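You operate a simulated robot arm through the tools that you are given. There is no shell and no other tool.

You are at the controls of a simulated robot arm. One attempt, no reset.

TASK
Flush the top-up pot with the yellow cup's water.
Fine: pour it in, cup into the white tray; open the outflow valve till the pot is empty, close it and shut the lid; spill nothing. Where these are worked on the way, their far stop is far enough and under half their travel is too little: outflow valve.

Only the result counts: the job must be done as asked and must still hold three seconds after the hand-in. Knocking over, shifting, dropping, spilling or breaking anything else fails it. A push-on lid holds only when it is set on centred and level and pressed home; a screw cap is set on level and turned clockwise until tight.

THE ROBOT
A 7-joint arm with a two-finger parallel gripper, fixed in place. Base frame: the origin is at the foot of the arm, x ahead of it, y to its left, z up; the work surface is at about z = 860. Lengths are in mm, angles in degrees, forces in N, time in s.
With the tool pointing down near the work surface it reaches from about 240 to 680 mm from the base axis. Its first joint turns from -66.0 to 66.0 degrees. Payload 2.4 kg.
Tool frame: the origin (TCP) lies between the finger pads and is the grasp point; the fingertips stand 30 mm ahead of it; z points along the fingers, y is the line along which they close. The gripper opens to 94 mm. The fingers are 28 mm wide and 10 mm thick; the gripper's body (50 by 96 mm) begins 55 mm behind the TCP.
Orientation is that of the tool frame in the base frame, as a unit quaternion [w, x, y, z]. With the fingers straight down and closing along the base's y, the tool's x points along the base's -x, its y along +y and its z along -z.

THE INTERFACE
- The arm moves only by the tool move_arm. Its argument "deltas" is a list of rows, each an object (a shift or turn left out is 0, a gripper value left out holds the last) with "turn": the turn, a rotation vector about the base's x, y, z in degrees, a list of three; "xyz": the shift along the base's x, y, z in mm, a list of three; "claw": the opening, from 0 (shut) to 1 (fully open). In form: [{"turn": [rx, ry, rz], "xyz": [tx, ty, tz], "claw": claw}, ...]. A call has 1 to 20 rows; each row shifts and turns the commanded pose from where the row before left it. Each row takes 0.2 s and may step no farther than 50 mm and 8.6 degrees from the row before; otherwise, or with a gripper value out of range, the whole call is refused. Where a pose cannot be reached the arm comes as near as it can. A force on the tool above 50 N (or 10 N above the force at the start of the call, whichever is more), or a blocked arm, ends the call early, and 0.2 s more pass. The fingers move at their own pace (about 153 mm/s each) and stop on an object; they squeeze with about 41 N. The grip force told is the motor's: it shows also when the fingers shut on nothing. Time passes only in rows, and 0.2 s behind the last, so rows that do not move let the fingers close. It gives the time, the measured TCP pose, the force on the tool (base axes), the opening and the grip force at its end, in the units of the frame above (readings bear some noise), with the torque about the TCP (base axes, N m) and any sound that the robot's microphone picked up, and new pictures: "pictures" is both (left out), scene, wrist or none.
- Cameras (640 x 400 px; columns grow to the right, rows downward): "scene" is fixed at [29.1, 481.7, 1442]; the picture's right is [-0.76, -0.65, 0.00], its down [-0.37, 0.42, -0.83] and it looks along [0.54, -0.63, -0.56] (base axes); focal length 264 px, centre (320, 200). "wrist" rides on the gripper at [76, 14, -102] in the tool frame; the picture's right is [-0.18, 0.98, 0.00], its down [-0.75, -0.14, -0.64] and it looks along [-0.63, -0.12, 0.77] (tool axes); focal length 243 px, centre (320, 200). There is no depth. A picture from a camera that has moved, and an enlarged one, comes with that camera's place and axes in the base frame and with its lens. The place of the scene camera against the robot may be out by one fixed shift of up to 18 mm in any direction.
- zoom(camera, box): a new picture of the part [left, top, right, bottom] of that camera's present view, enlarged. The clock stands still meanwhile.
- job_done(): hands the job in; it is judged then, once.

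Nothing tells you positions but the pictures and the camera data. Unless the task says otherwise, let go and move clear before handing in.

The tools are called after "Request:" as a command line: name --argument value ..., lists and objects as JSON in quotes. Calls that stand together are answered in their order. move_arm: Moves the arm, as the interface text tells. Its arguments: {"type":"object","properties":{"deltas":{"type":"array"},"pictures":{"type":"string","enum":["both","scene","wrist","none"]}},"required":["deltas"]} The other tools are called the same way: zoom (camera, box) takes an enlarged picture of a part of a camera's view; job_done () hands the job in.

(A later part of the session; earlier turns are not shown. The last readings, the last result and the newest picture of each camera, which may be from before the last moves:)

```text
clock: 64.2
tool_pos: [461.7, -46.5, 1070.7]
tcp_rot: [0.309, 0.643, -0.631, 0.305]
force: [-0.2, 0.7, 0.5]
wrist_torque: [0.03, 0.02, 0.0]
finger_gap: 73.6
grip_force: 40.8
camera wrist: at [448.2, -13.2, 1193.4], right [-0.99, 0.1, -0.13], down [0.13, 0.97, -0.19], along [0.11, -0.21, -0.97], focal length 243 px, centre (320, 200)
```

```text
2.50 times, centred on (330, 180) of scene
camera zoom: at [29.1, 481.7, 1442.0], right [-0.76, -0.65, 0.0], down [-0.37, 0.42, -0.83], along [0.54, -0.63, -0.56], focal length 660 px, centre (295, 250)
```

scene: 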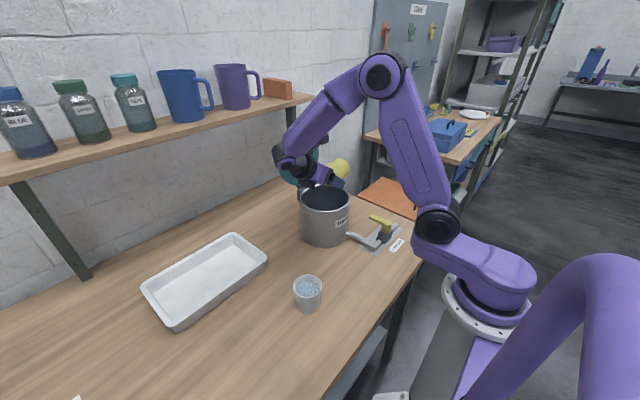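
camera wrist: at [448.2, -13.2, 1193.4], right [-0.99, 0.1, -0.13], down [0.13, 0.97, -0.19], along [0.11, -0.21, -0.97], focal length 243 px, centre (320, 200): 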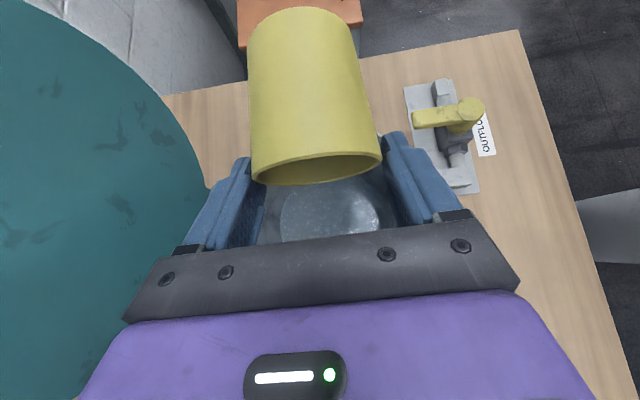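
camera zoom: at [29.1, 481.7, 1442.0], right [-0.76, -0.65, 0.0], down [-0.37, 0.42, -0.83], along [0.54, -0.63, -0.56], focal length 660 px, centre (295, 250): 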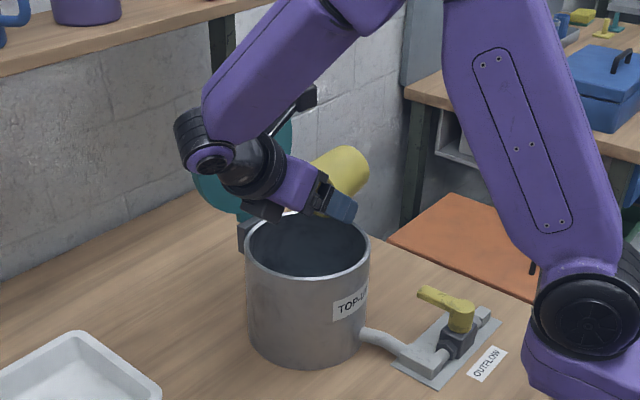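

Tilt is near 97°, and the pool shows in the pot. I'll tip a further 20° to drain the last drops and hold.

Request:
move_arm --deltas '[{"turn": [-3, 0, 0], "xyz": [0, 2, 0]}, {"turn": [-3, 0, 0], "xyz": [0, 2, 0]}, {"turn": [-3, 0, 0], "xyz": [0, 2, 0]}, {"turn": [-3, 0, 0], "xyz": [0, 1.8, 0]}, {"turn": [-3, 0, 0], "xyz": [0, 1.8, 0]}, {"turn": [-3, 0, 0], "xyz": [0, 1.6, 0]}, {"turn": [-3, 0, 0], "xyz": [0, 1.5, 0]}, {}, {}, {}]' --pictures "both"

Request:
zoom --camera "wrist" --box '[220, 100, 420, 250]'

Request:
zoom --camera "scene" --box '[260, 100, 400, 260]'

```text
clock: 66.4
tool_pos: [461.8, -33.8, 1070.2]
tcp_rot: [0.422, 0.575, -0.565, 0.415]
force: [-0.8, -0.1, -0.7]
wrist_torque: [-0.01, -0.01, -0.02]
finger_gap: 73.8
grip_force: 41.4
camera wrist: at [448.6, 41.4, 1174.2], right [-0.99, 0.05, -0.16], down [0.13, 0.84, -0.53], along [0.11, -0.54, -0.83], focal length 243 px, centre (320, 200)
```

scene: 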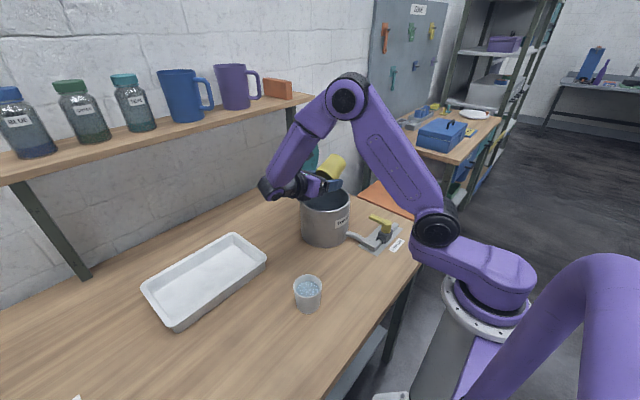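
wrist: 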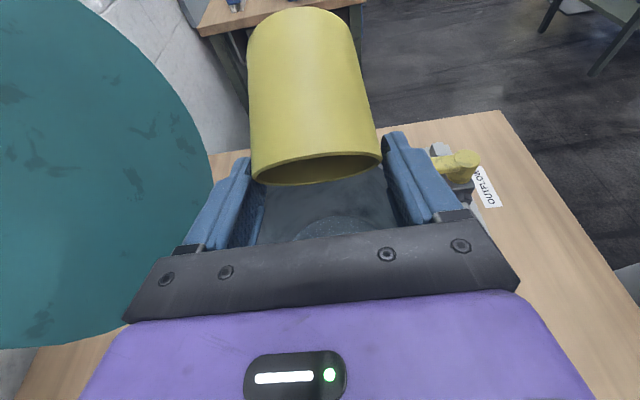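

```text
2.67 times, centred on (320, 175) of wrist
camera zoom: at [448.6, 41.4, 1174.2], right [-0.99, 0.05, -0.16], down [0.13, 0.84, -0.53], along [0.11, -0.54, -0.83], focal length 647 px, centre (320, 267)
```

zoom: 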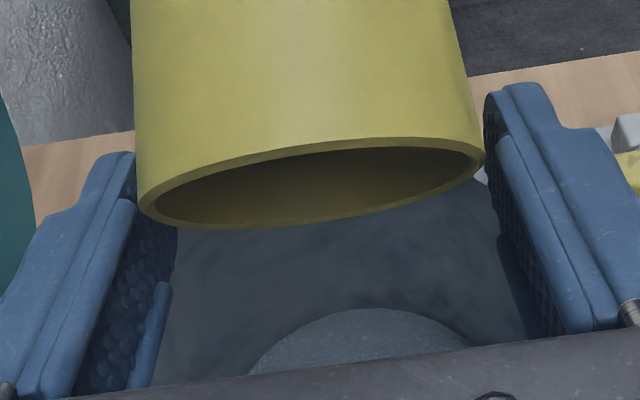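

```text
2.50 times, centred on (330, 180) of scene
camera zoom: at [29.1, 481.7, 1442.0], right [-0.76, -0.65, 0.0], down [-0.37, 0.42, -0.83], along [0.54, -0.63, -0.56], focal length 660 px, centre (295, 250)
```

zoom: 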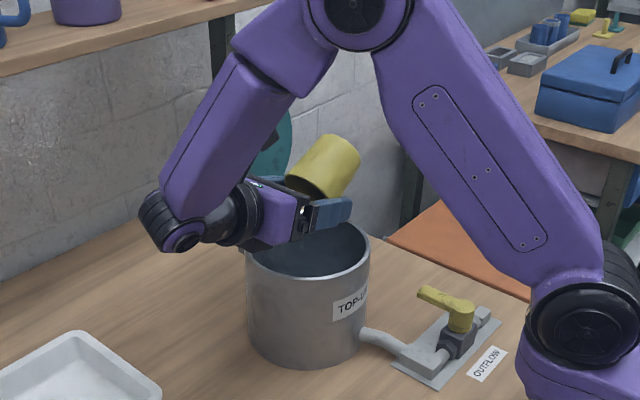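

The cup's inside looks empty. I'll tip a little more and hold for a second so every drop falls into the pot.

Request:
move_arm --deltas '[{"turn": [-3, 0, 0], "xyz": [0, 1.2, 1]}, {"turn": [-3, 0, 0], "xyz": [0, 1, 1]}, {}, {}, {}, {}]' --pictures "wrist"

Request:
zoom --camera "wrist" --box '[220, 100, 420, 250]'

```text
clock: 67.8
tool_pos: [462.4, -32.1, 1073.0]
tcp_rot: [0.45, 0.553, -0.542, 0.444]
force: [0.0, 0.4, -0.8]
wrist_torque: [0.0, -0.05, -0.04]
finger_gap: 74.0
grip_force: 40.9
camera wrist: at [448.7, 54.2, 1167.8], right [-0.99, 0.03, -0.16], down [0.13, 0.78, -0.61], along [0.11, -0.62, -0.77], focal length 243 px, centre (320, 200)
```

wrist: 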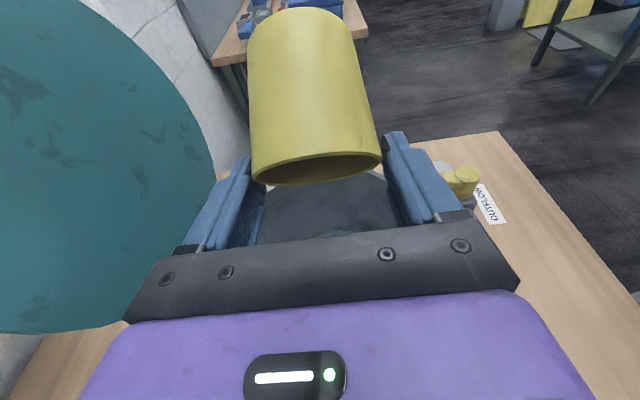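

```text
2.67 times, centred on (320, 175) of wrist
camera zoom: at [448.7, 54.2, 1167.8], right [-0.99, 0.03, -0.16], down [0.13, 0.78, -0.61], along [0.11, -0.62, -0.77], focal length 647 px, centre (320, 267)
```

zoom: 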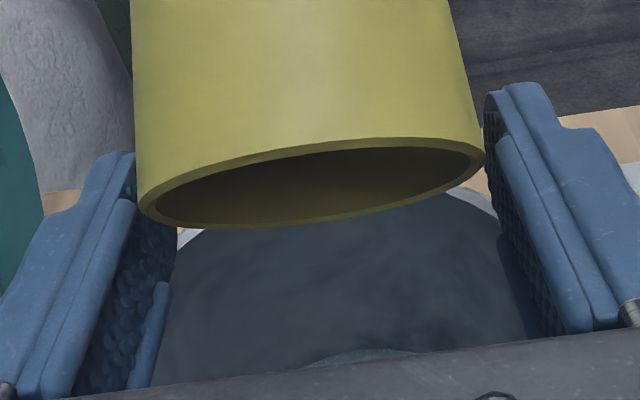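

The cup is empty. I'll swing it back upright over the pot along the reverse path, rising at the same time.

Request:
move_arm --deltas '[{"turn": [8, 0, 0], "xyz": [0, -1.5, 8]}, {"turn": [8, 0, 0], "xyz": [0, -4.7, 8]}, {"turn": [8, 0, 0], "xyz": [0, -5.1, 8]}, {"turn": [8, 0, 0], "xyz": [0, -5.4, 8]}, {"turn": [8, 0, 0], "xyz": [0, -5.7, 5]}, {"turn": [8, 0, 0], "xyz": [0, -5.7, 0]}, {"turn": [8, 0, 0], "xyz": [0, -5.8, 0]}, {"turn": [8, 0, 0], "xyz": [0, -5.6, 0]}, {"turn": [8, 0, 0], "xyz": [0, -5.4, 0]}, {"turn": [8, 0, 0], "xyz": [0, -5.1, 0]}, {"turn": [8, 0, 0], "xyz": [0, -4.6, 0]}, {"turn": [8, 0, 0], "xyz": [0, -4.2, 0]}, {"turn": [8, 0, 0], "xyz": [0, -3.5, 0]}, {"turn": [8, 0, 0], "xyz": [0, -2.9, 0]}, {"turn": [8, 0, 0], "xyz": [0, -2.3, 0]}, {}]' --pictures "both"

Request:
zoom --camera "scene" --box '[260, 100, 400, 260]'

```text
clock: 71.2
tool_pos: [460.8, -99.3, 1110.0]
tcp_rot: [-0.254, 0.667, -0.655, -0.249]
force: [0.0, -0.5, -0.4]
wrist_torque: [-0.01, -0.02, -0.02]
finger_gap: 74.0
grip_force: 41.0
camera wrist: at [447.9, -223.9, 1135.7], right [-0.99, 0.13, 0.11], down [0.13, 0.14, 0.98], along [0.11, 0.98, -0.15], focal length 243 px, centre (320, 200)
```

scene: 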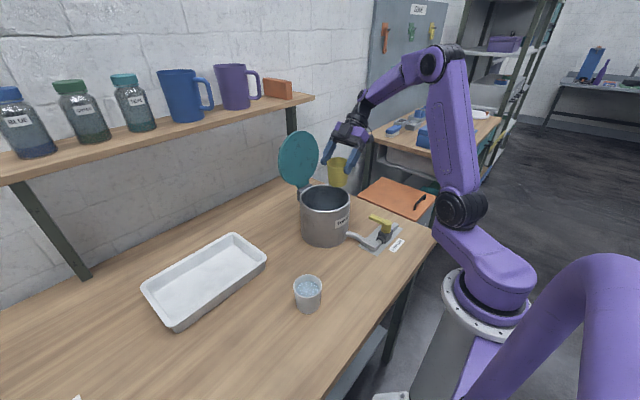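
wrist: 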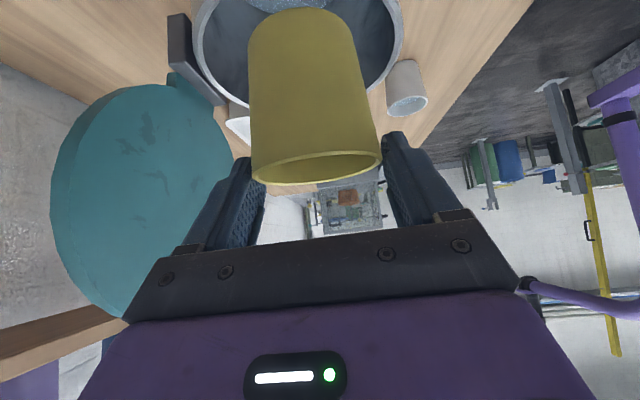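

```text
2.50 times, centred on (330, 180) of scene
camera zoom: at [29.1, 481.7, 1442.0], right [-0.76, -0.65, 0.0], down [-0.37, 0.42, -0.83], along [0.54, -0.63, -0.56], focal length 660 px, centre (295, 250)
```

zoom: 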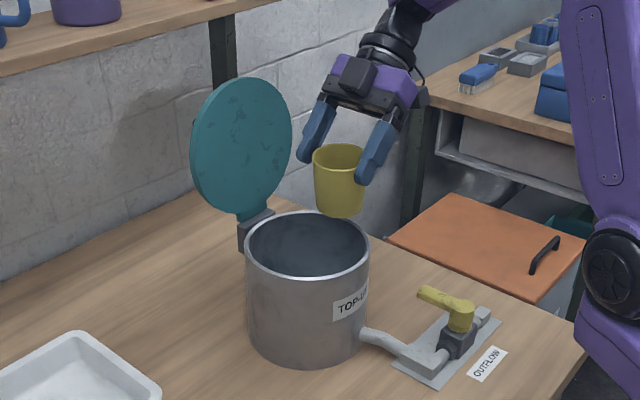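

The cup is upright and empty, and the lid is still open. I'll carry it toward the white tray, keeping x away from the lid until well past it.

Request:
move_arm --deltas '[{"xyz": [0, 10, 0]}, {"xyz": [0, 22, 0]}, {"xyz": [0, 25, 0]}, {"xyz": [0, 25, 0]}, {"xyz": [0, 25, 0]}, {"xyz": [0, 25, 0]}, {"xyz": [0, 25, 0]}, {"xyz": [1, 25, 0]}, {"xyz": [1, 25, 0]}, {"xyz": [2, 25, 0]}, {"xyz": [2, 25, 0]}, {"xyz": [2, 15, 0]}, {"xyz": [2, 8, 0]}, {}]' --pictures "both"

```text
clock: 74.2
tool_pos: [471.6, 182.8, 1108.4]
tcp_rot: [-0.252, 0.668, -0.654, -0.249]
force: [-0.1, 0.7, -0.8]
wrist_torque: [0.0, 0.0, -0.03]
finger_gap: 73.7
grip_force: 40.5
camera wrist: at [459.1, 57.6, 1134.3], right [-0.99, 0.13, 0.11], down [0.13, 0.14, 0.98], along [0.11, 0.98, -0.15], focal length 243 px, centre (320, 200)
```

scene: 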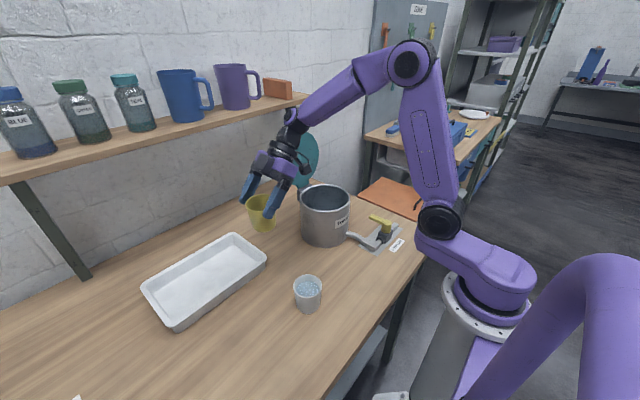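
wrist: 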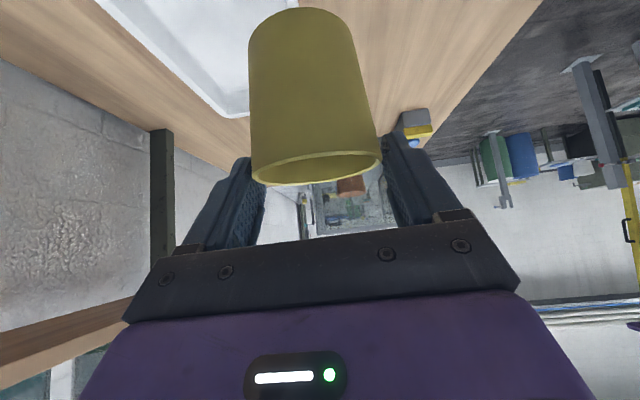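

The cup is past the lid. Next I'll turn the hand and bring the cup over the tray.

Request:
move_arm --deltas '[{"xyz": [5, 8, 0], "turn": [0, 0, -3]}, {"xyz": [10, 15, -4], "turn": [0, 0, -5]}, {"xyz": [10, 15, -8], "turn": [0, 0, -5]}, {"xyz": [11, 16, -8], "turn": [0, 0, -5]}, {"xyz": [11, 16, -8], "turn": [0, 0, -5]}, {"xyz": [11, 16, -8], "turn": [0, 0, -5]}, {"xyz": [11, 16, -8], "turn": [0, 0, -5]}, {"xyz": [10, 15, -8], "turn": [0, 0, -5]}, {}]' --pictures "both"

Request:
zoom --camera "scene" --box '[120, 180, 300, 340]'

```text
clock: 76.2
tool_pos: [551.4, 298.0, 1056.4]
tcp_rot: [0.32, -0.417, 0.837, 0.153]
force: [-0.2, 0.4, 0.5]
wrist_torque: [0.0, 0.01, -0.03]
finger_gap: 74.1
grip_force: 40.9
camera wrist: at [463.6, 207.7, 1082.9], right [-0.7, 0.71, 0.11], down [0.19, 0.03, 0.98], along [0.69, 0.71, -0.15], focal length 243 px, centre (320, 200)
```

scene: 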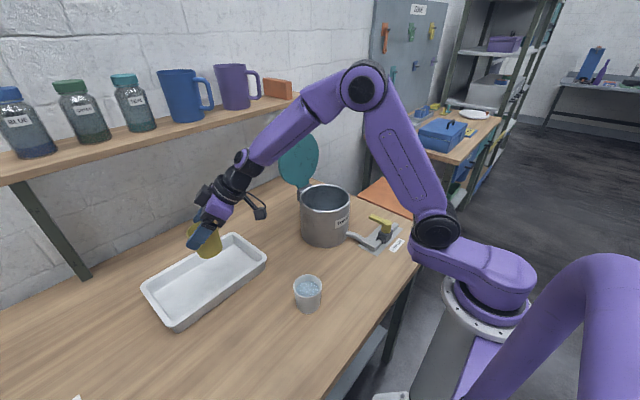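
wrist: 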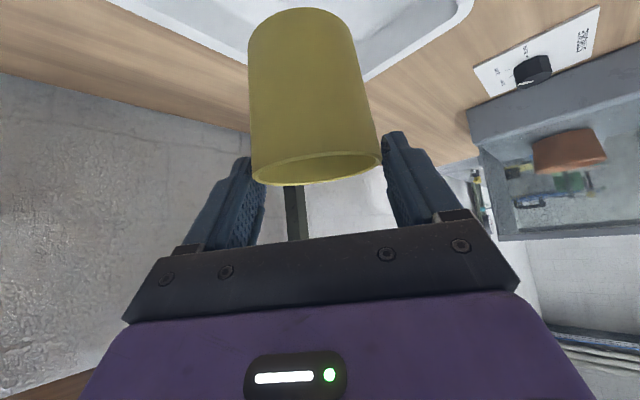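

```text
2.50 times, centred on (210, 260) of scene
camera zoom: at [29.1, 481.7, 1442.0], right [-0.76, -0.65, 0.0], down [-0.37, 0.42, -0.83], along [0.54, -0.63, -0.56], focal length 660 px, centre (595, 50)
```

zoom: 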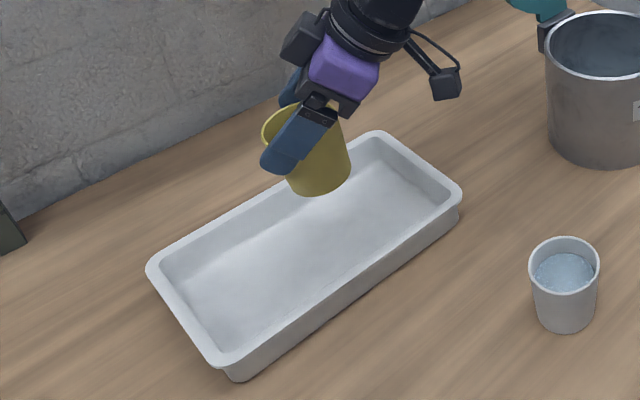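

The cup is above the tray but a bit toward its near wall. I'll shift it about 20 mm outward, lower part way, and check.

Request:
move_arm --deltas '[{"xyz": [10, 5, 0]}, {"xyz": [10, 5, -8]}, {"xyz": [0, 0, -16]}, {"xyz": [0, 0, -18]}, {"xyz": [0, 0, -18]}, {}]' --pictures "both"

Request:
zoom --camera "scene" --box '[120, 180, 300, 340]'

```text
clock: 77.6
tool_pos: [570.7, 309.4, 996.7]
tcp_rot: [0.321, -0.418, 0.836, 0.153]
force: [-0.1, 0.2, -0.1]
wrist_torque: [-0.03, -0.01, 0.01]
finger_gap: 73.9
grip_force: 41.0
camera wrist: at [483.1, 218.3, 1023.7], right [-0.7, 0.71, 0.11], down [0.19, 0.03, 0.98], along [0.69, 0.71, -0.15], focal length 243 px, centre (320, 200)
```

scene: 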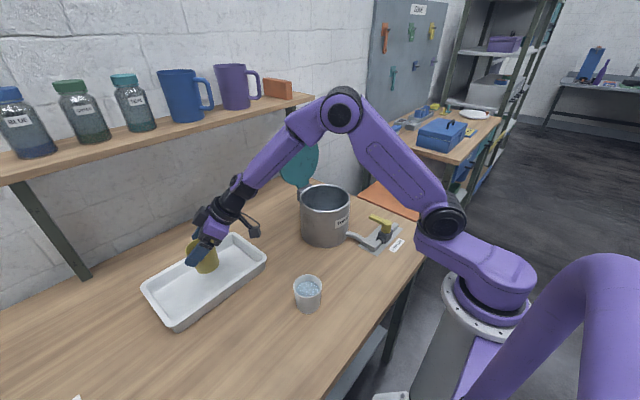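
wrist: 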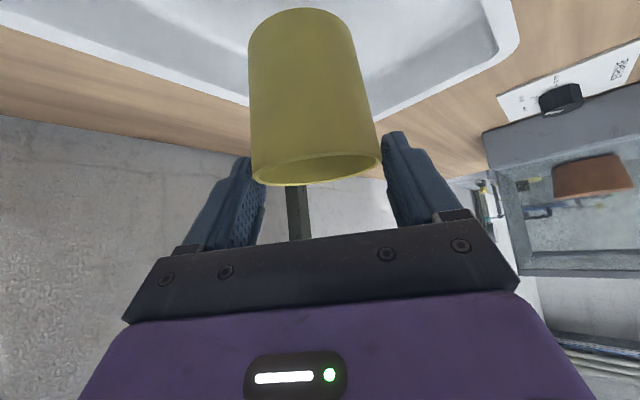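

```text
2.50 times, centred on (210, 260) of scene
camera zoom: at [29.1, 481.7, 1442.0], right [-0.76, -0.65, 0.0], down [-0.37, 0.42, -0.83], along [0.54, -0.63, -0.56], focal length 660 px, centre (595, 50)
```

zoom: 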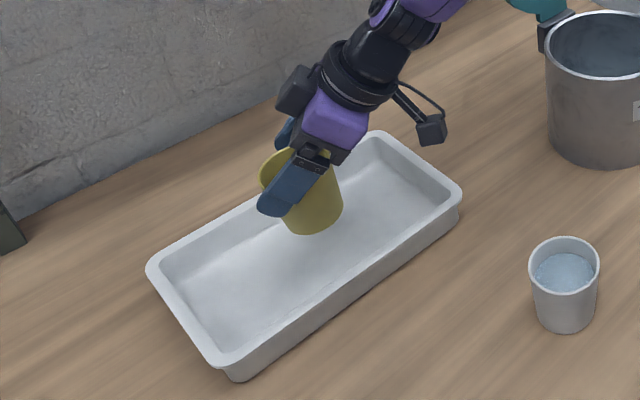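

The drop point is well inside the tray. I'll nudge it 8 mm further in and lower close to the floor.

Request:
move_arm --deltas '[{"xyz": [4, 0, -12]}, {"xyz": [4, 0, -12]}, {"xyz": [0, 0, -10]}, {"xyz": [0, 0, -4]}, {}]' --pictures "both"

Request:
zoom --camera "scene" --box '[150, 210, 280, 320]'

```text
clock: 78.8
tool_pos: [579.5, 308.6, 959.8]
tcp_rot: [0.32, -0.417, 0.837, 0.152]
force: [0.5, 0.7, -1.1]
wrist_torque: [0.01, -0.01, -0.01]
finger_gap: 73.9
grip_force: 41.6
camera wrist: at [490.8, 218.8, 985.6], right [-0.7, 0.71, 0.11], down [0.19, 0.03, 0.98], along [0.69, 0.71, -0.15], focal length 243 px, centre (320, 200)
```

scene: 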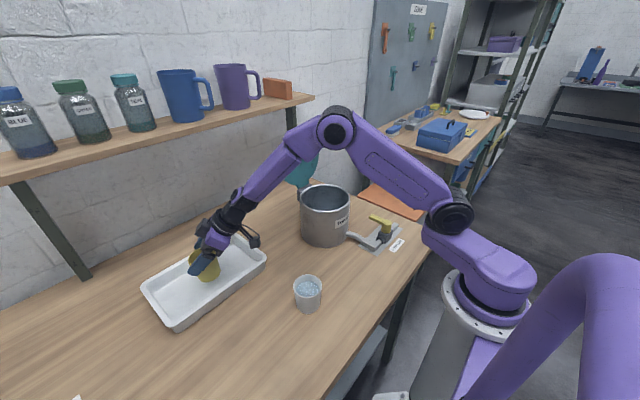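
wrist: 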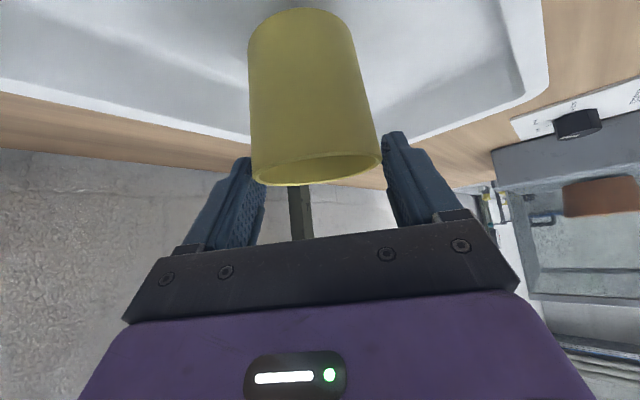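

```text
3.64 times, centred on (215, 265) of scene
camera zoom: at [29.1, 481.7, 1442.0], right [-0.76, -0.65, 0.0], down [-0.37, 0.42, -0.83], along [0.54, -0.63, -0.56], focal length 960 px, centre (702, -36)
```

zoom: 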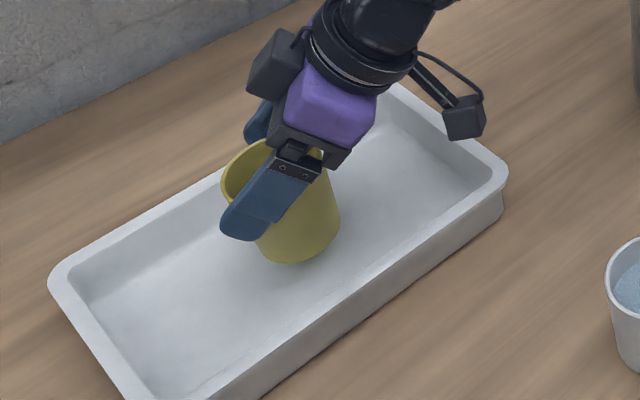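

The cup is just above the tray floor. I'll level it by about 3° and go down in small steps, watching for contact.

Request:
move_arm --deltas '[{"turn": [1.4, -1.05, 0]}, {"turn": [1.4, -1.05, 0]}, {"xyz": [0, 0, -2.5]}, {"xyz": [0, 0, -2.5]}, {"xyz": [0, 0, -2]}, {}]' --pictures "none"

```text
clock: 80.2
tool_pos: [579.9, 308.1, 951.6]
tcp_rot: [0.346, -0.413, 0.826, 0.166]
force: [0.6, 0.4, -0.9]
wrist_torque: [-0.02, 0.0, 0.05]
finger_gap: 73.8
grip_force: 40.9
```

Request:
move_arm --deltas '[{"xyz": [0, 0, -2]}, {"xyz": [0, 0, -1.5]}, {}]' --pictures "none"

Request:
zoom --camera "scene" --box '[170, 230, 250, 300]'

```text
clock: 81.0
tool_pos: [579.3, 309.1, 948.2]
tcp_rot: [0.345, -0.412, 0.827, 0.165]
force: [0.6, 0.1, -0.9]
wrist_torque: [-0.02, -0.03, 0.02]
finger_gap: 73.9
grip_force: 40.6
```

```text
5.71 times, centred on (210, 265) of scene
camera zoom: at [29.1, 481.7, 1442.0], right [-0.76, -0.65, 0.0], down [-0.37, 0.42, -0.83], along [0.54, -0.63, -0.56], focal length 1508 px, centre (949, -171)
```

zoom: 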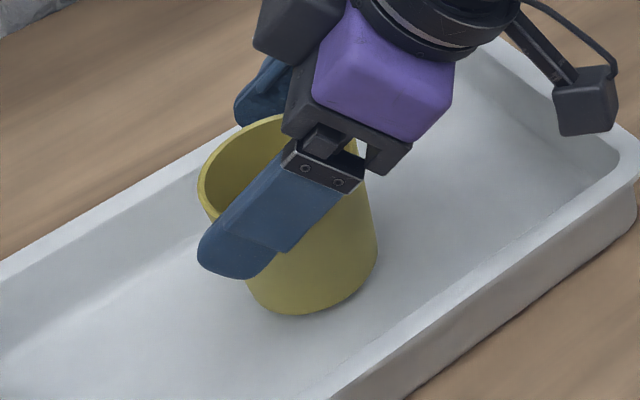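

There's no contact yet. I'll keep going down a little at a time.

Request:
move_arm --deltas '[{"xyz": [0, 0, -1.5]}, {"xyz": [0, 0, -1.5]}, {}]' --pictures "none"

Request:
move_arm --deltas '[{"xyz": [0, 0, -1.5]}, {"xyz": [0, 0, -1.5]}, {}]' --pictures "none"

```text
clock: 81.8
tool_pos: [579.0, 308.6, 945.4]
tcp_rot: [0.346, -0.412, 0.827, 0.165]
force: [-0.6, -0.6, -0.2]
wrist_torque: [0.01, -0.01, 0.02]
finger_gap: 74.0
grip_force: 41.1
```

```text
clock: 82.6
tool_pos: [579.5, 309.1, 943.0]
tcp_rot: [0.346, -0.412, 0.827, 0.165]
force: [-0.2, -0.6, 1.5]
wrist_torque: [0.04, 0.04, -0.02]
finger_gap: 73.8
grip_force: 41.4
```

Request:
move_arm --deltas '[{"xyz": [0, 0, -1.5]}, {}]' --pictures "both"

Request:
zoom --camera "scene" --box '[170, 230, 250, 300]'

```text
clock: 83.2
tool_pos: [580.0, 308.3, 942.6]
tcp_rot: [0.347, -0.412, 0.826, 0.166]
force: [-3.5, -0.1, 13.1]
wrist_torque: [0.24, 0.45, 0.05]
finger_gap: 73.7
grip_force: 40.9
camera wrist: at [490.9, 217.2, 960.6], right [-0.7, 0.7, 0.12], down [0.15, -0.02, 0.99], along [0.69, 0.71, -0.09], focal length 243 px, centre (320, 200)
```

scene: 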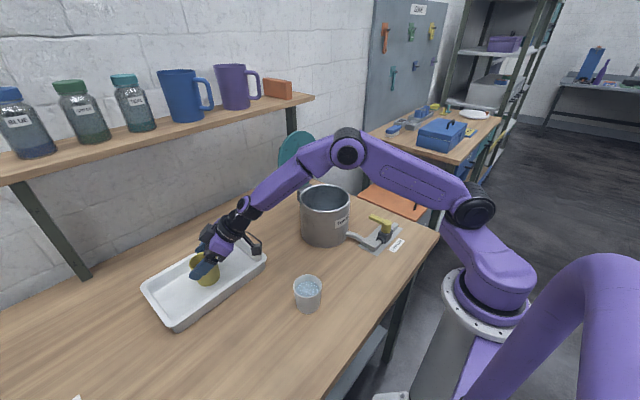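
wrist: 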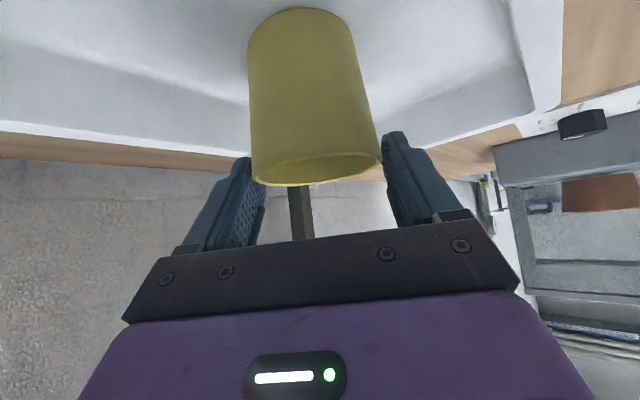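

```text
5.71 times, centred on (210, 265) of scene
camera zoom: at [28.8, 481.5, 1442.1], right [-0.76, -0.65, 0.0], down [-0.37, 0.42, -0.83], along [0.54, -0.63, -0.56], focal length 1508 px, centre (949, -171)
```

zoom: 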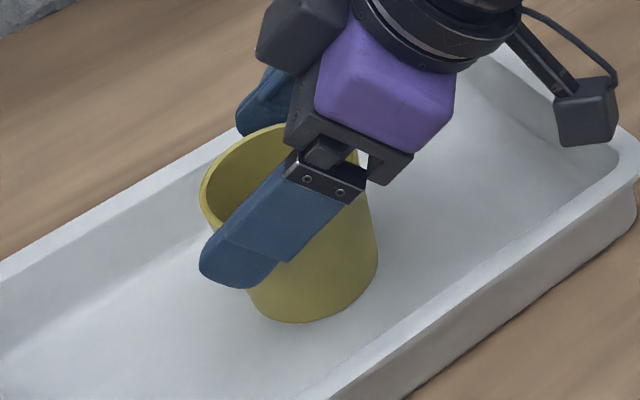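

The cup has touched the tray floor. I'll ease off the pressure slightly and open the fingers gradually.

Request:
move_arm --deltas '[{"xyz": [0, 0, 0.8]}, {"claw": 0.8}, {"claw": 0.85}, {"claw": 0.92}, {"claw": 1.0}, {}]' --pictures "both"

Request:
zoom --camera "scene" --box '[170, 230, 250, 300]'

```text
clock: 84.6
tool_pos: [578.9, 308.3, 942.2]
tcp_rot: [0.345, -0.412, 0.827, 0.165]
force: [0.1, 0.6, 0.3]
wrist_torque: [0.0, 0.02, 0.0]
finger_gap: 93.9
grip_force: 0.0
camera wrist: at [490.8, 216.8, 960.1], right [-0.7, 0.7, 0.12], down [0.15, -0.02, 0.99], along [0.69, 0.71, -0.09], focal length 243 px, centre (320, 200)
```

scene: 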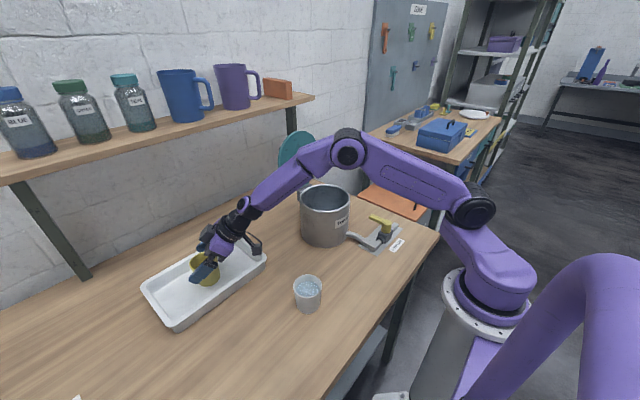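
wrist: 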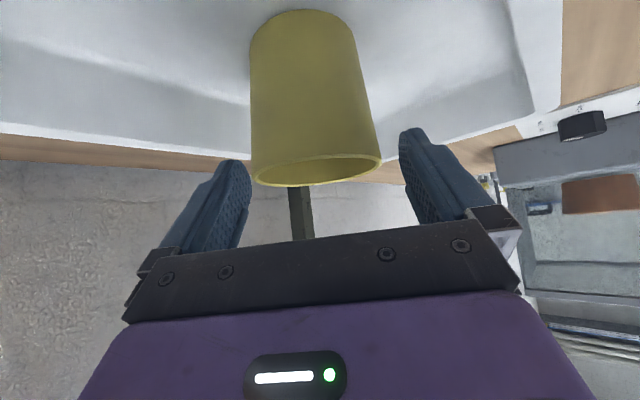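

```text
5.71 times, centred on (210, 265) of scene
camera zoom: at [29.1, 481.7, 1442.0], right [-0.76, -0.65, 0.0], down [-0.37, 0.42, -0.83], along [0.54, -0.63, -0.56], focal length 1508 px, centre (949, -171)
```

zoom: 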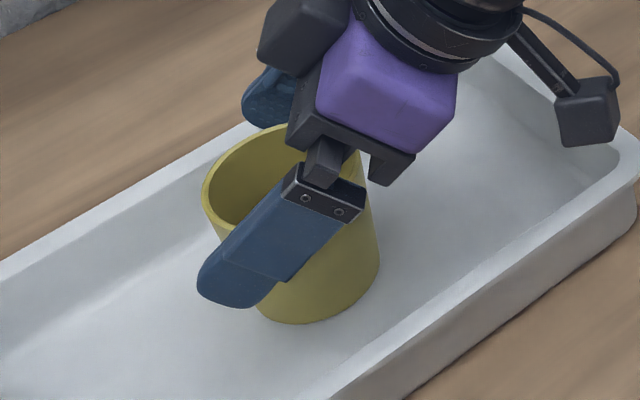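

The cup stands free in the tray. I'll back straight up.

Request:
move_arm --deltas '[{"xyz": [0, 0, 8]}, {"xyz": [0, 0, 15]}, {"xyz": [0, 0, 25]}, {"xyz": [0, 0, 30]}, {"xyz": [0, 0, 40]}, {"xyz": [0, 0, 40]}, {}]' --pictures "both"

Request:
zoom --camera "scene" --box '[130, 210, 330, 330]'

```text
clock: 86.2
tool_pos: [580.1, 307.0, 1102.0]
tcp_rot: [0.345, -0.412, 0.827, 0.166]
force: [-0.5, 0.2, -0.4]
wrist_torque: [0.01, -0.02, 0.01]
finger_gap: 94.0
grip_force: 0.1
camera wrist: at [491.1, 215.6, 1119.8], right [-0.7, 0.7, 0.12], down [0.15, -0.02, 0.99], along [0.69, 0.71, -0.09], focal length 243 px, centre (320, 200)
```

scene: 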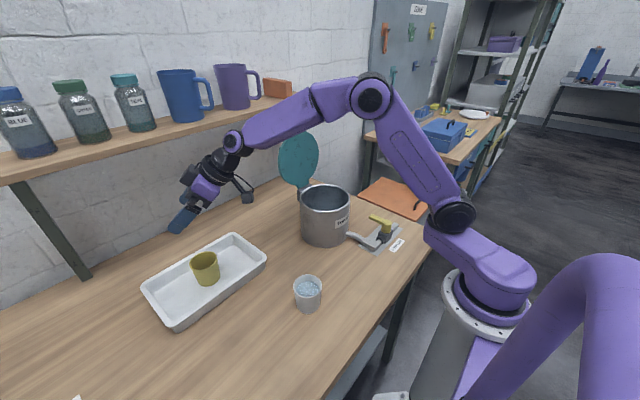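
wrist: 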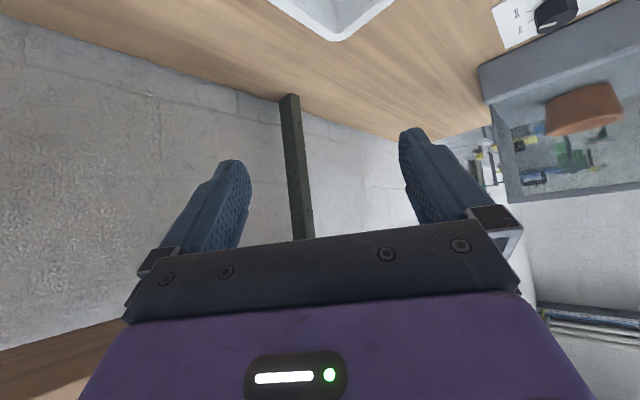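

```text
3.20 times, centred on (230, 270) of scene
camera zoom: at [29.1, 481.7, 1442.0], right [-0.76, -0.65, 0.0], down [-0.37, 0.42, -0.83], along [0.54, -0.63, -0.56], focal length 844 px, centre (608, -24)
```

zoom: 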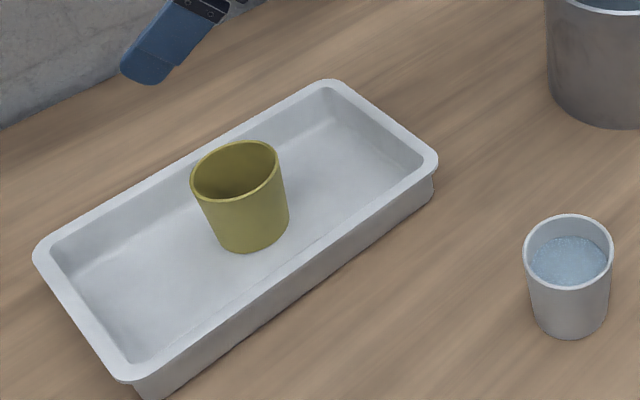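

The yellow cup stands empty in the white tray. Next is the outflow valve: I'll bring the tool back to vertical and move over toward it, staying high and on the robot's side of the pot.

Request:
move_arm --deltas '[{"turn": [-5.9, 4.55, 0], "xyz": [-15, -20, 8]}, {"turn": [-5.9, 4.55, 0], "xyz": [-20, -28, 8]}, {"turn": [-5.9, 4.55, 0], "xyz": [-20, -28, 8]}, {"turn": [-5.9, 4.55, 0], "xyz": [-20, -28, 8]}, {"turn": [-5.9, 4.55, 0], "xyz": [-20, -28, 8]}, {"turn": [-5.9, 4.55, 0], "xyz": [-20, -28, 8]}, {"turn": [0, 0, -8], "xyz": [-20, -30, 0]}, {"turn": [0, 0, -8], "xyz": [-20, -30, 0]}, {"turn": [0, 0, -8], "xyz": [-20, -30, 0]}, {"turn": [0, 0, -8], "xyz": [-20, -30, 0]}, {"turn": [0, 0, -8], "xyz": [-20, -30, 0]}, {"turn": [0, 0, -8], "xyz": [-15, -30, 0]}, {"turn": [0, 0, -4], "xyz": [-10, -30, 0]}, {}]' --pictures "both"

```text
clock: 89.2
tool_pos: [338.4, -61.6, 1149.3]
tcp_rot: [0.002, -0.008, 1.0, -0.004]
force: [-0.4, -0.3, 0.3]
wrist_torque: [-0.02, 0.01, 0.01]
finger_gap: 94.1
grip_force: 0.1
camera wrist: at [261.0, -47.6, 1250.8], right [0.17, 0.99, 0.0], down [0.75, -0.13, 0.65], along [0.64, -0.11, -0.76], focal length 243 px, centre (320, 200)
```

scene: 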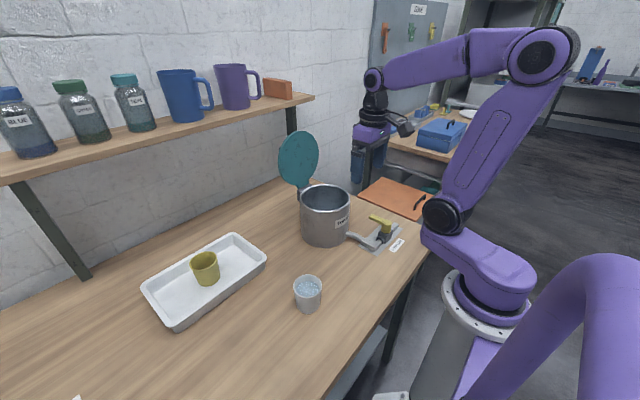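
wrist: 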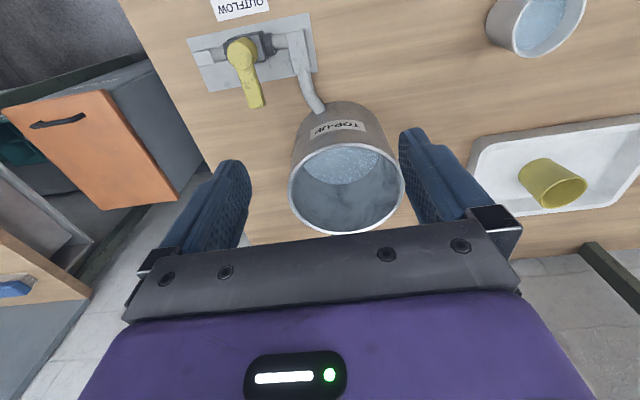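

I'll move over the valve lever and look closely at its height and line.

Request:
move_arm --deltas '[{"xyz": [1, -18, -20]}, {"xyz": [1, -18, -25]}, {"xyz": [1, -18, -25]}, {"xyz": [1, -18, -25]}, {"xyz": [0, -18, -25]}, {}]' --pictures "both"

Request:
zoom --camera "wrist" --box '[230, 40, 430, 190]'

Request:
zoom --camera "scene" --box '[330, 180, 430, 270]'

```text
clock: 90.6
tool_pos: [343.0, -152.4, 1029.1]
tcp_rot: [0.004, -0.01, 1.0, -0.003]
force: [-0.5, -0.4, 0.2]
wrist_torque: [-0.01, 0.0, 0.03]
finger_gap: 93.7
grip_force: 0.1
camera wrist: at [265.5, -138.7, 1130.3], right [0.17, 0.99, 0.0], down [0.75, -0.12, 0.65], along [0.64, -0.11, -0.76], focal length 243 px, centre (320, 200)
```

scene: 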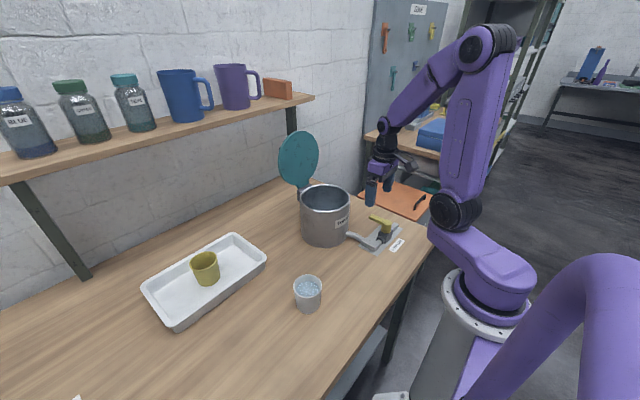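
wrist: 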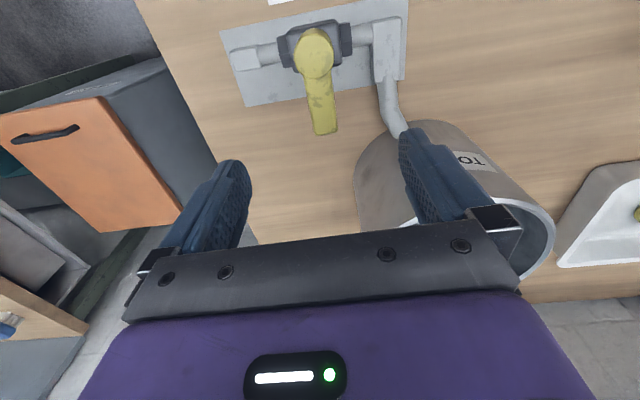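

```text
2.67 times, centred on (330, 115) of wrist
camera zoom: at [265.5, -138.7, 1130.3], right [0.17, 0.99, 0.0], down [0.75, -0.12, 0.65], along [0.64, -0.11, -0.76], focal length 647 px, centre (293, 427)
```

zoom: 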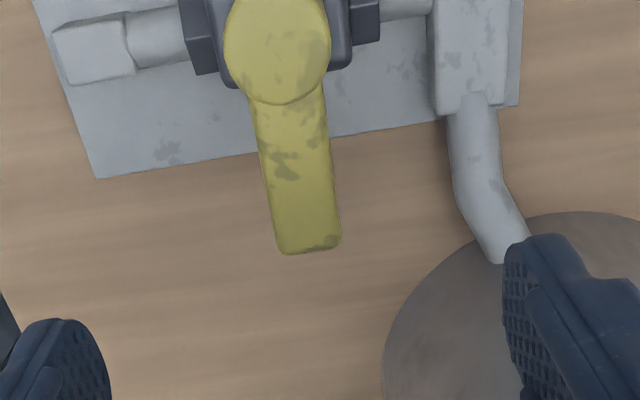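

```text
4.44 times, centred on (380, 225) of scene
camera zoom: at [29.1, 481.7, 1442.0], right [-0.76, -0.65, 0.0], down [-0.37, 0.42, -0.83], along [0.54, -0.63, -0.56], focal length 1173 px, centre (53, 89)
```

zoom: 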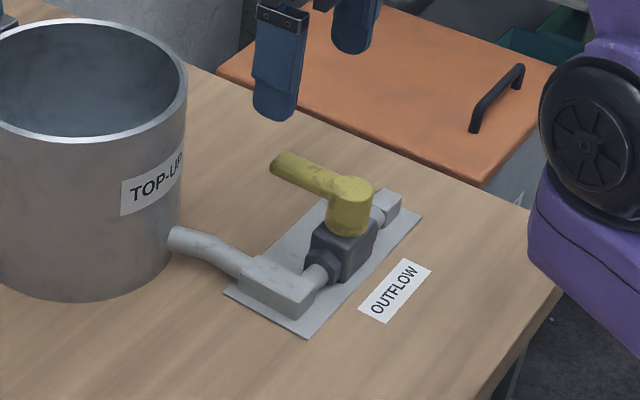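

The lever runs from its hub at about (301, -151) to its tip at about (361, -150), with its top near z 923. It stands square to the pipe, so the valve is shut. I'll half-close the fingers and come down astride the lever.

Request:
move_arm --deltas '[{"claw": 0.5, "xyz": [1, 1, -20]}, {"xyz": [1, 1, -25]}, {"xyz": [1, 0, -24]}, {}]' --pictures "both"

Request:
zoom --camera "wrist" --box '[230, 40, 430, 240]'

Request:
zoom --camera "scene" --box '[330, 180, 430, 270]'

```text
clock: 91.6
tool_pos: [345.7, -149.8, 959.3]
tcp_rot: [0.003, -0.009, 1.0, -0.003]
force: [-0.1, 0.7, -0.1]
wrist_torque: [0.02, 0.04, 0.03]
finger_gap: 47.1
grip_force: 0.0
camera wrist: at [267.8, -136.0, 1061.2], right [0.17, 0.99, 0.0], down [0.75, -0.12, 0.65], along [0.64, -0.11, -0.76], focal length 243 px, centre (320, 200)
```

scene: 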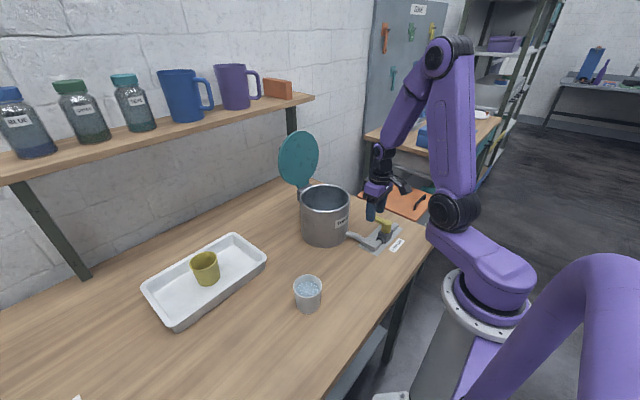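
wrist: 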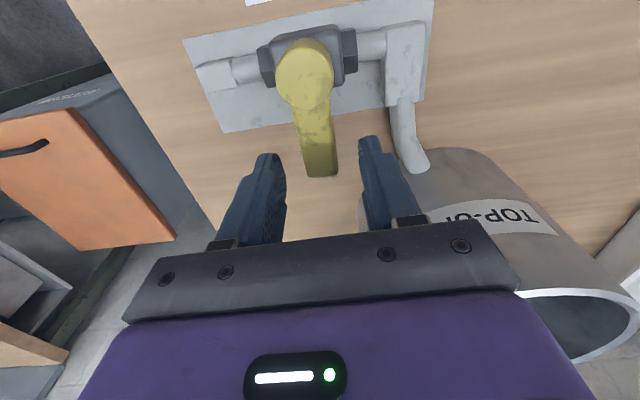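

```text
2.00 times, centred on (330, 140) of wrist
camera zoom: at [267.8, -136.0, 1061.2], right [0.17, 0.99, 0.0], down [0.75, -0.12, 0.65], along [0.64, -0.11, -0.76], focal length 485 px, centre (300, 320)
```

zoom: 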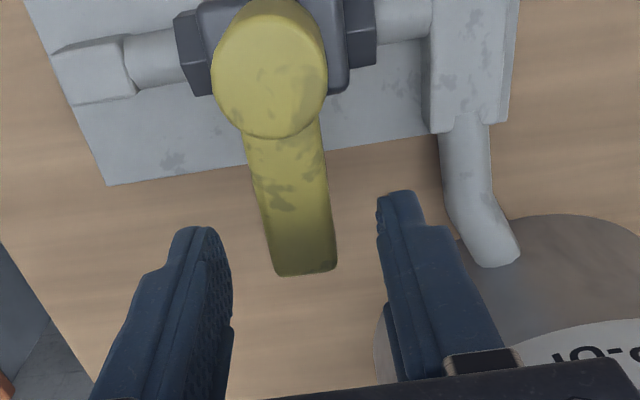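

```text
4.44 times, centred on (380, 225) of scene
camera zoom: at [29.1, 481.7, 1442.0], right [-0.76, -0.65, 0.0], down [-0.37, 0.42, -0.83], along [0.54, -0.63, -0.56], focal length 1173 px, centre (53, 89)
```

zoom: 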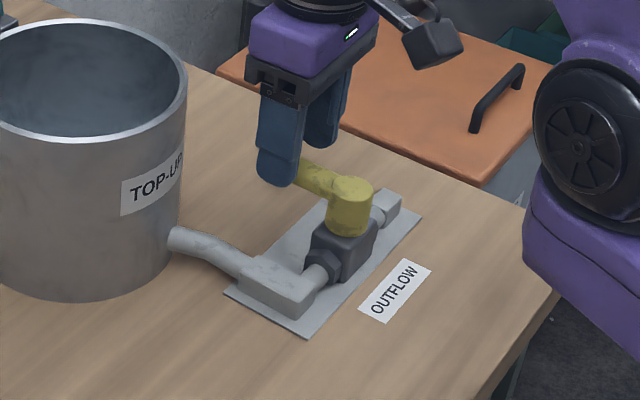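

The fingers straddle the lever evenly. I'll go down the last 19 mm and close on it.

Request:
move_arm --deltas '[{"xyz": [-1, 0, -10]}, {"xyz": [0, 0, -9]}, {"claw": 0.3}, {"claw": 0.1}, {"claw": 0.0}, {}]' --pictures "both"

Request:
zoom --camera "scene" --box '[330, 180, 430, 270]'

```text
clock: 93.0
tool_pos: [345.6, -149.2, 940.8]
tcp_rot: [0.003, -0.009, 1.0, -0.002]
force: [1.2, 0.7, -4.6]
wrist_torque: [0.37, -0.5, -1.07]
finger_gap: 21.7
grip_force: 45.2
camera wrist: at [267.4, -135.6, 1042.6], right [0.17, 0.99, 0.0], down [0.75, -0.13, 0.65], along [0.64, -0.11, -0.76], focal length 243 px, centre (320, 200)
```

scene: 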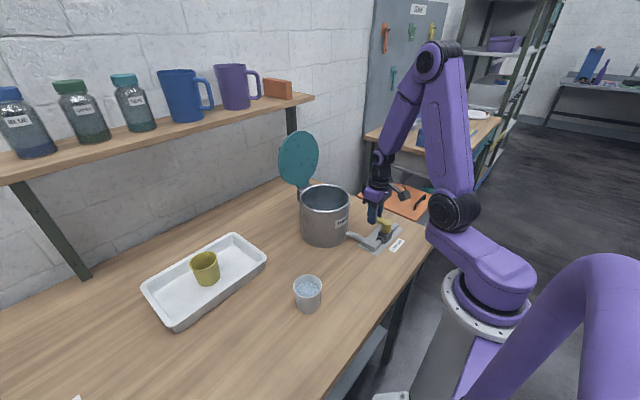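
wrist: 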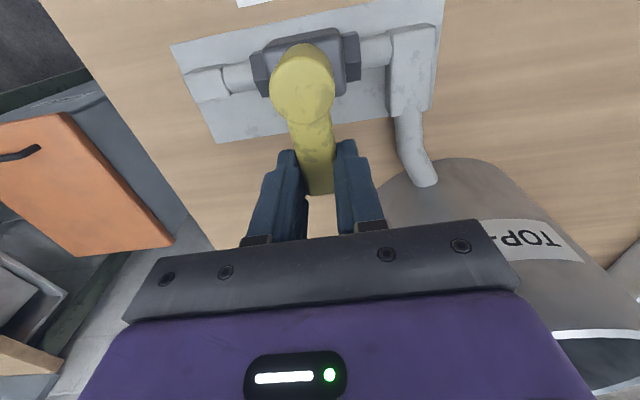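

```text
4.44 times, centred on (380, 225) of scene
camera zoom: at [29.1, 481.7, 1442.0], right [-0.76, -0.65, 0.0], down [-0.37, 0.42, -0.83], along [0.54, -0.63, -0.56], focal length 1173 px, centre (53, 89)
```

zoom: 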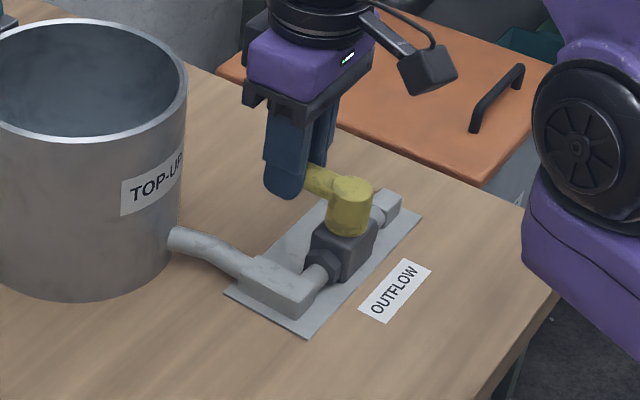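

The lever is gripped. I don't know which way it opens, so I'll try a small 3° turn toward +y and read the force.

Request:
move_arm --deltas '[{"turn": [0, 0, 1.5], "xyz": [0, 1.2, 0]}, {"turn": [0, 0, 1.5], "xyz": [-0.1, 1.2, 0]}, {}]' --pictures "none"

```text
clock: 93.8
tool_pos: [344.8, -148.0, 941.5]
tcp_rot: [0.002, -0.034, 0.999, -0.002]
force: [-3.0, -14.3, -7.8]
wrist_torque: [0.26, -0.3, -1.58]
finger_gap: 22.7
grip_force: 44.8
```

There's some resistance in that direction. I'll try the other way for comparison.

Request:
move_arm --deltas '[{"turn": [0, 0, -1.5], "xyz": [0.1, -1.2, 0]}, {"turn": [0, 0, -1.5], "xyz": [0, -1.2, 0]}, {"turn": [0, 0, -1.5], "xyz": [0, -1.2, 0]}, {"turn": [0, 0, -1.5], "xyz": [0, -1.2, 0]}, {}]' --pictures "none"

```text
clock: 95.0
tool_pos: [345.7, -152.0, 941.3]
tcp_rot: [0.003, 0.016, 1.0, -0.002]
force: [4.4, 6.4, 10.2]
wrist_torque: [0.53, 0.76, -0.36]
finger_gap: 21.8
grip_force: 44.6
```

It moves much more freely toward -y. I'll continue that way by a few degrees and look.

Request:
move_arm --deltas '[{"turn": [0, 0, -2.5], "xyz": [-0.1, -1.9, 0]}, {"turn": [0, 0, -2.5], "xyz": [-0.1, -1.9, 0]}, {"turn": [0, 0, -2], "xyz": [-0.2, -1.6, 0]}, {}]' --pictures "both"

Request:
zoom --camera "wrist" --box '[230, 0, 430, 240]'

```text
clock: 96.0
tool_pos: [344.7, -156.8, 941.3]
tcp_rot: [0.004, 0.078, 0.997, -0.003]
force: [0.5, 14.5, 26.5]
wrist_torque: [0.53, -0.25, -0.65]
finger_gap: 21.7
grip_force: 44.8
camera wrist: at [270.6, -130.2, 1042.5], right [0.34, 0.94, 0.0], down [0.72, -0.25, 0.65], along [0.61, -0.22, -0.76], focal length 243 px, centre (320, 200)
```

scene: 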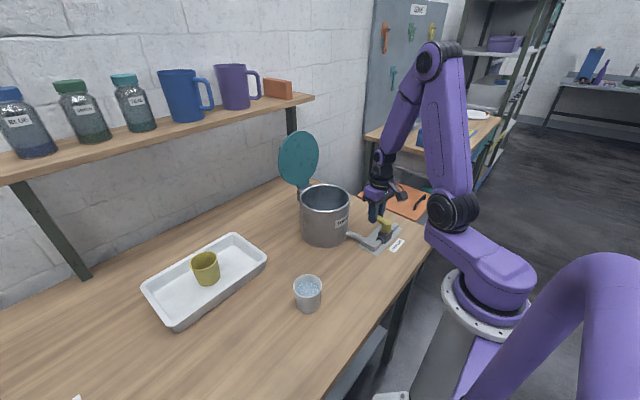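
wrist: 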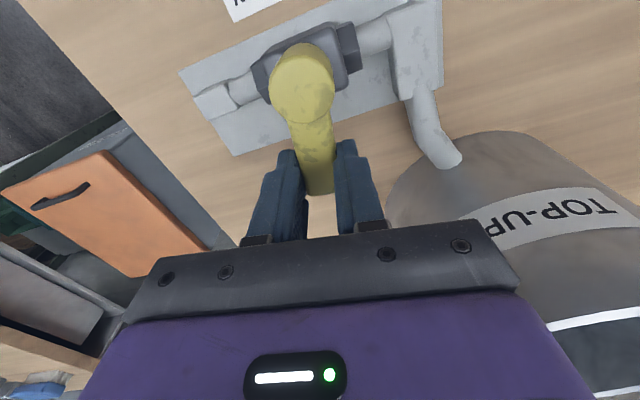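

```text
1.67 times, centred on (330, 120) of wrist
camera zoom: at [270.6, -130.2, 1042.5], right [0.34, 0.94, 0.0], down [0.72, -0.25, 0.65], along [0.61, -0.22, -0.76], focal length 404 px, centre (303, 333)
```

zoom: 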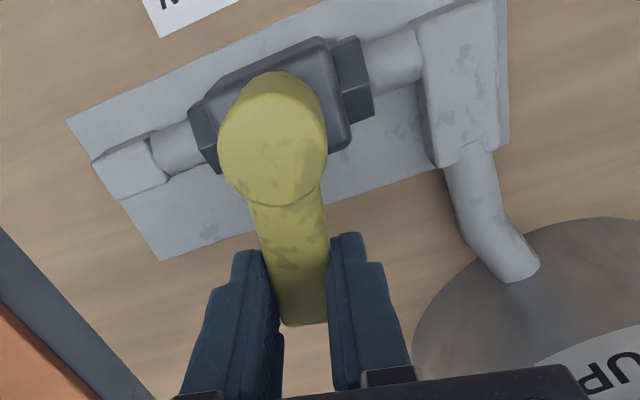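

The lever follows: it opens toward -y. I'll continue along its arc in 5° steps.

Request:
move_arm --deltas '[{"turn": [0, 0, -5], "xyz": [-0.7, -3.8, 0.8]}, {"turn": [0, 0, -5], "xyz": [-1.0, -3.8, 0.4]}, {"turn": [0, 0, -5], "xyz": [-1.4, -3.7, 0]}, {"turn": [0, 0, -5], "xyz": [-1.7, -3.5, 0]}, {}]' --pictures "wrist"

```text
clock: 97.2
tool_pos: [339.3, -170.8, 940.3]
tcp_rot: [0.001, 0.249, 0.968, -0.002]
force: [5.4, 13.6, -3.4]
wrist_torque: [0.73, -0.08, -0.69]
finger_gap: 21.7
grip_force: 45.8
camera wrist: at [279.3, -121.6, 1042.6], right [0.64, 0.77, 0.0], down [0.59, -0.48, 0.65], along [0.5, -0.41, -0.76], focal length 243 px, centre (320, 200)
```

wrist: 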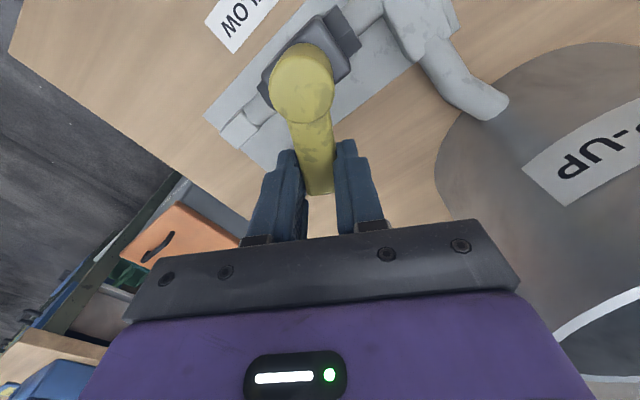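

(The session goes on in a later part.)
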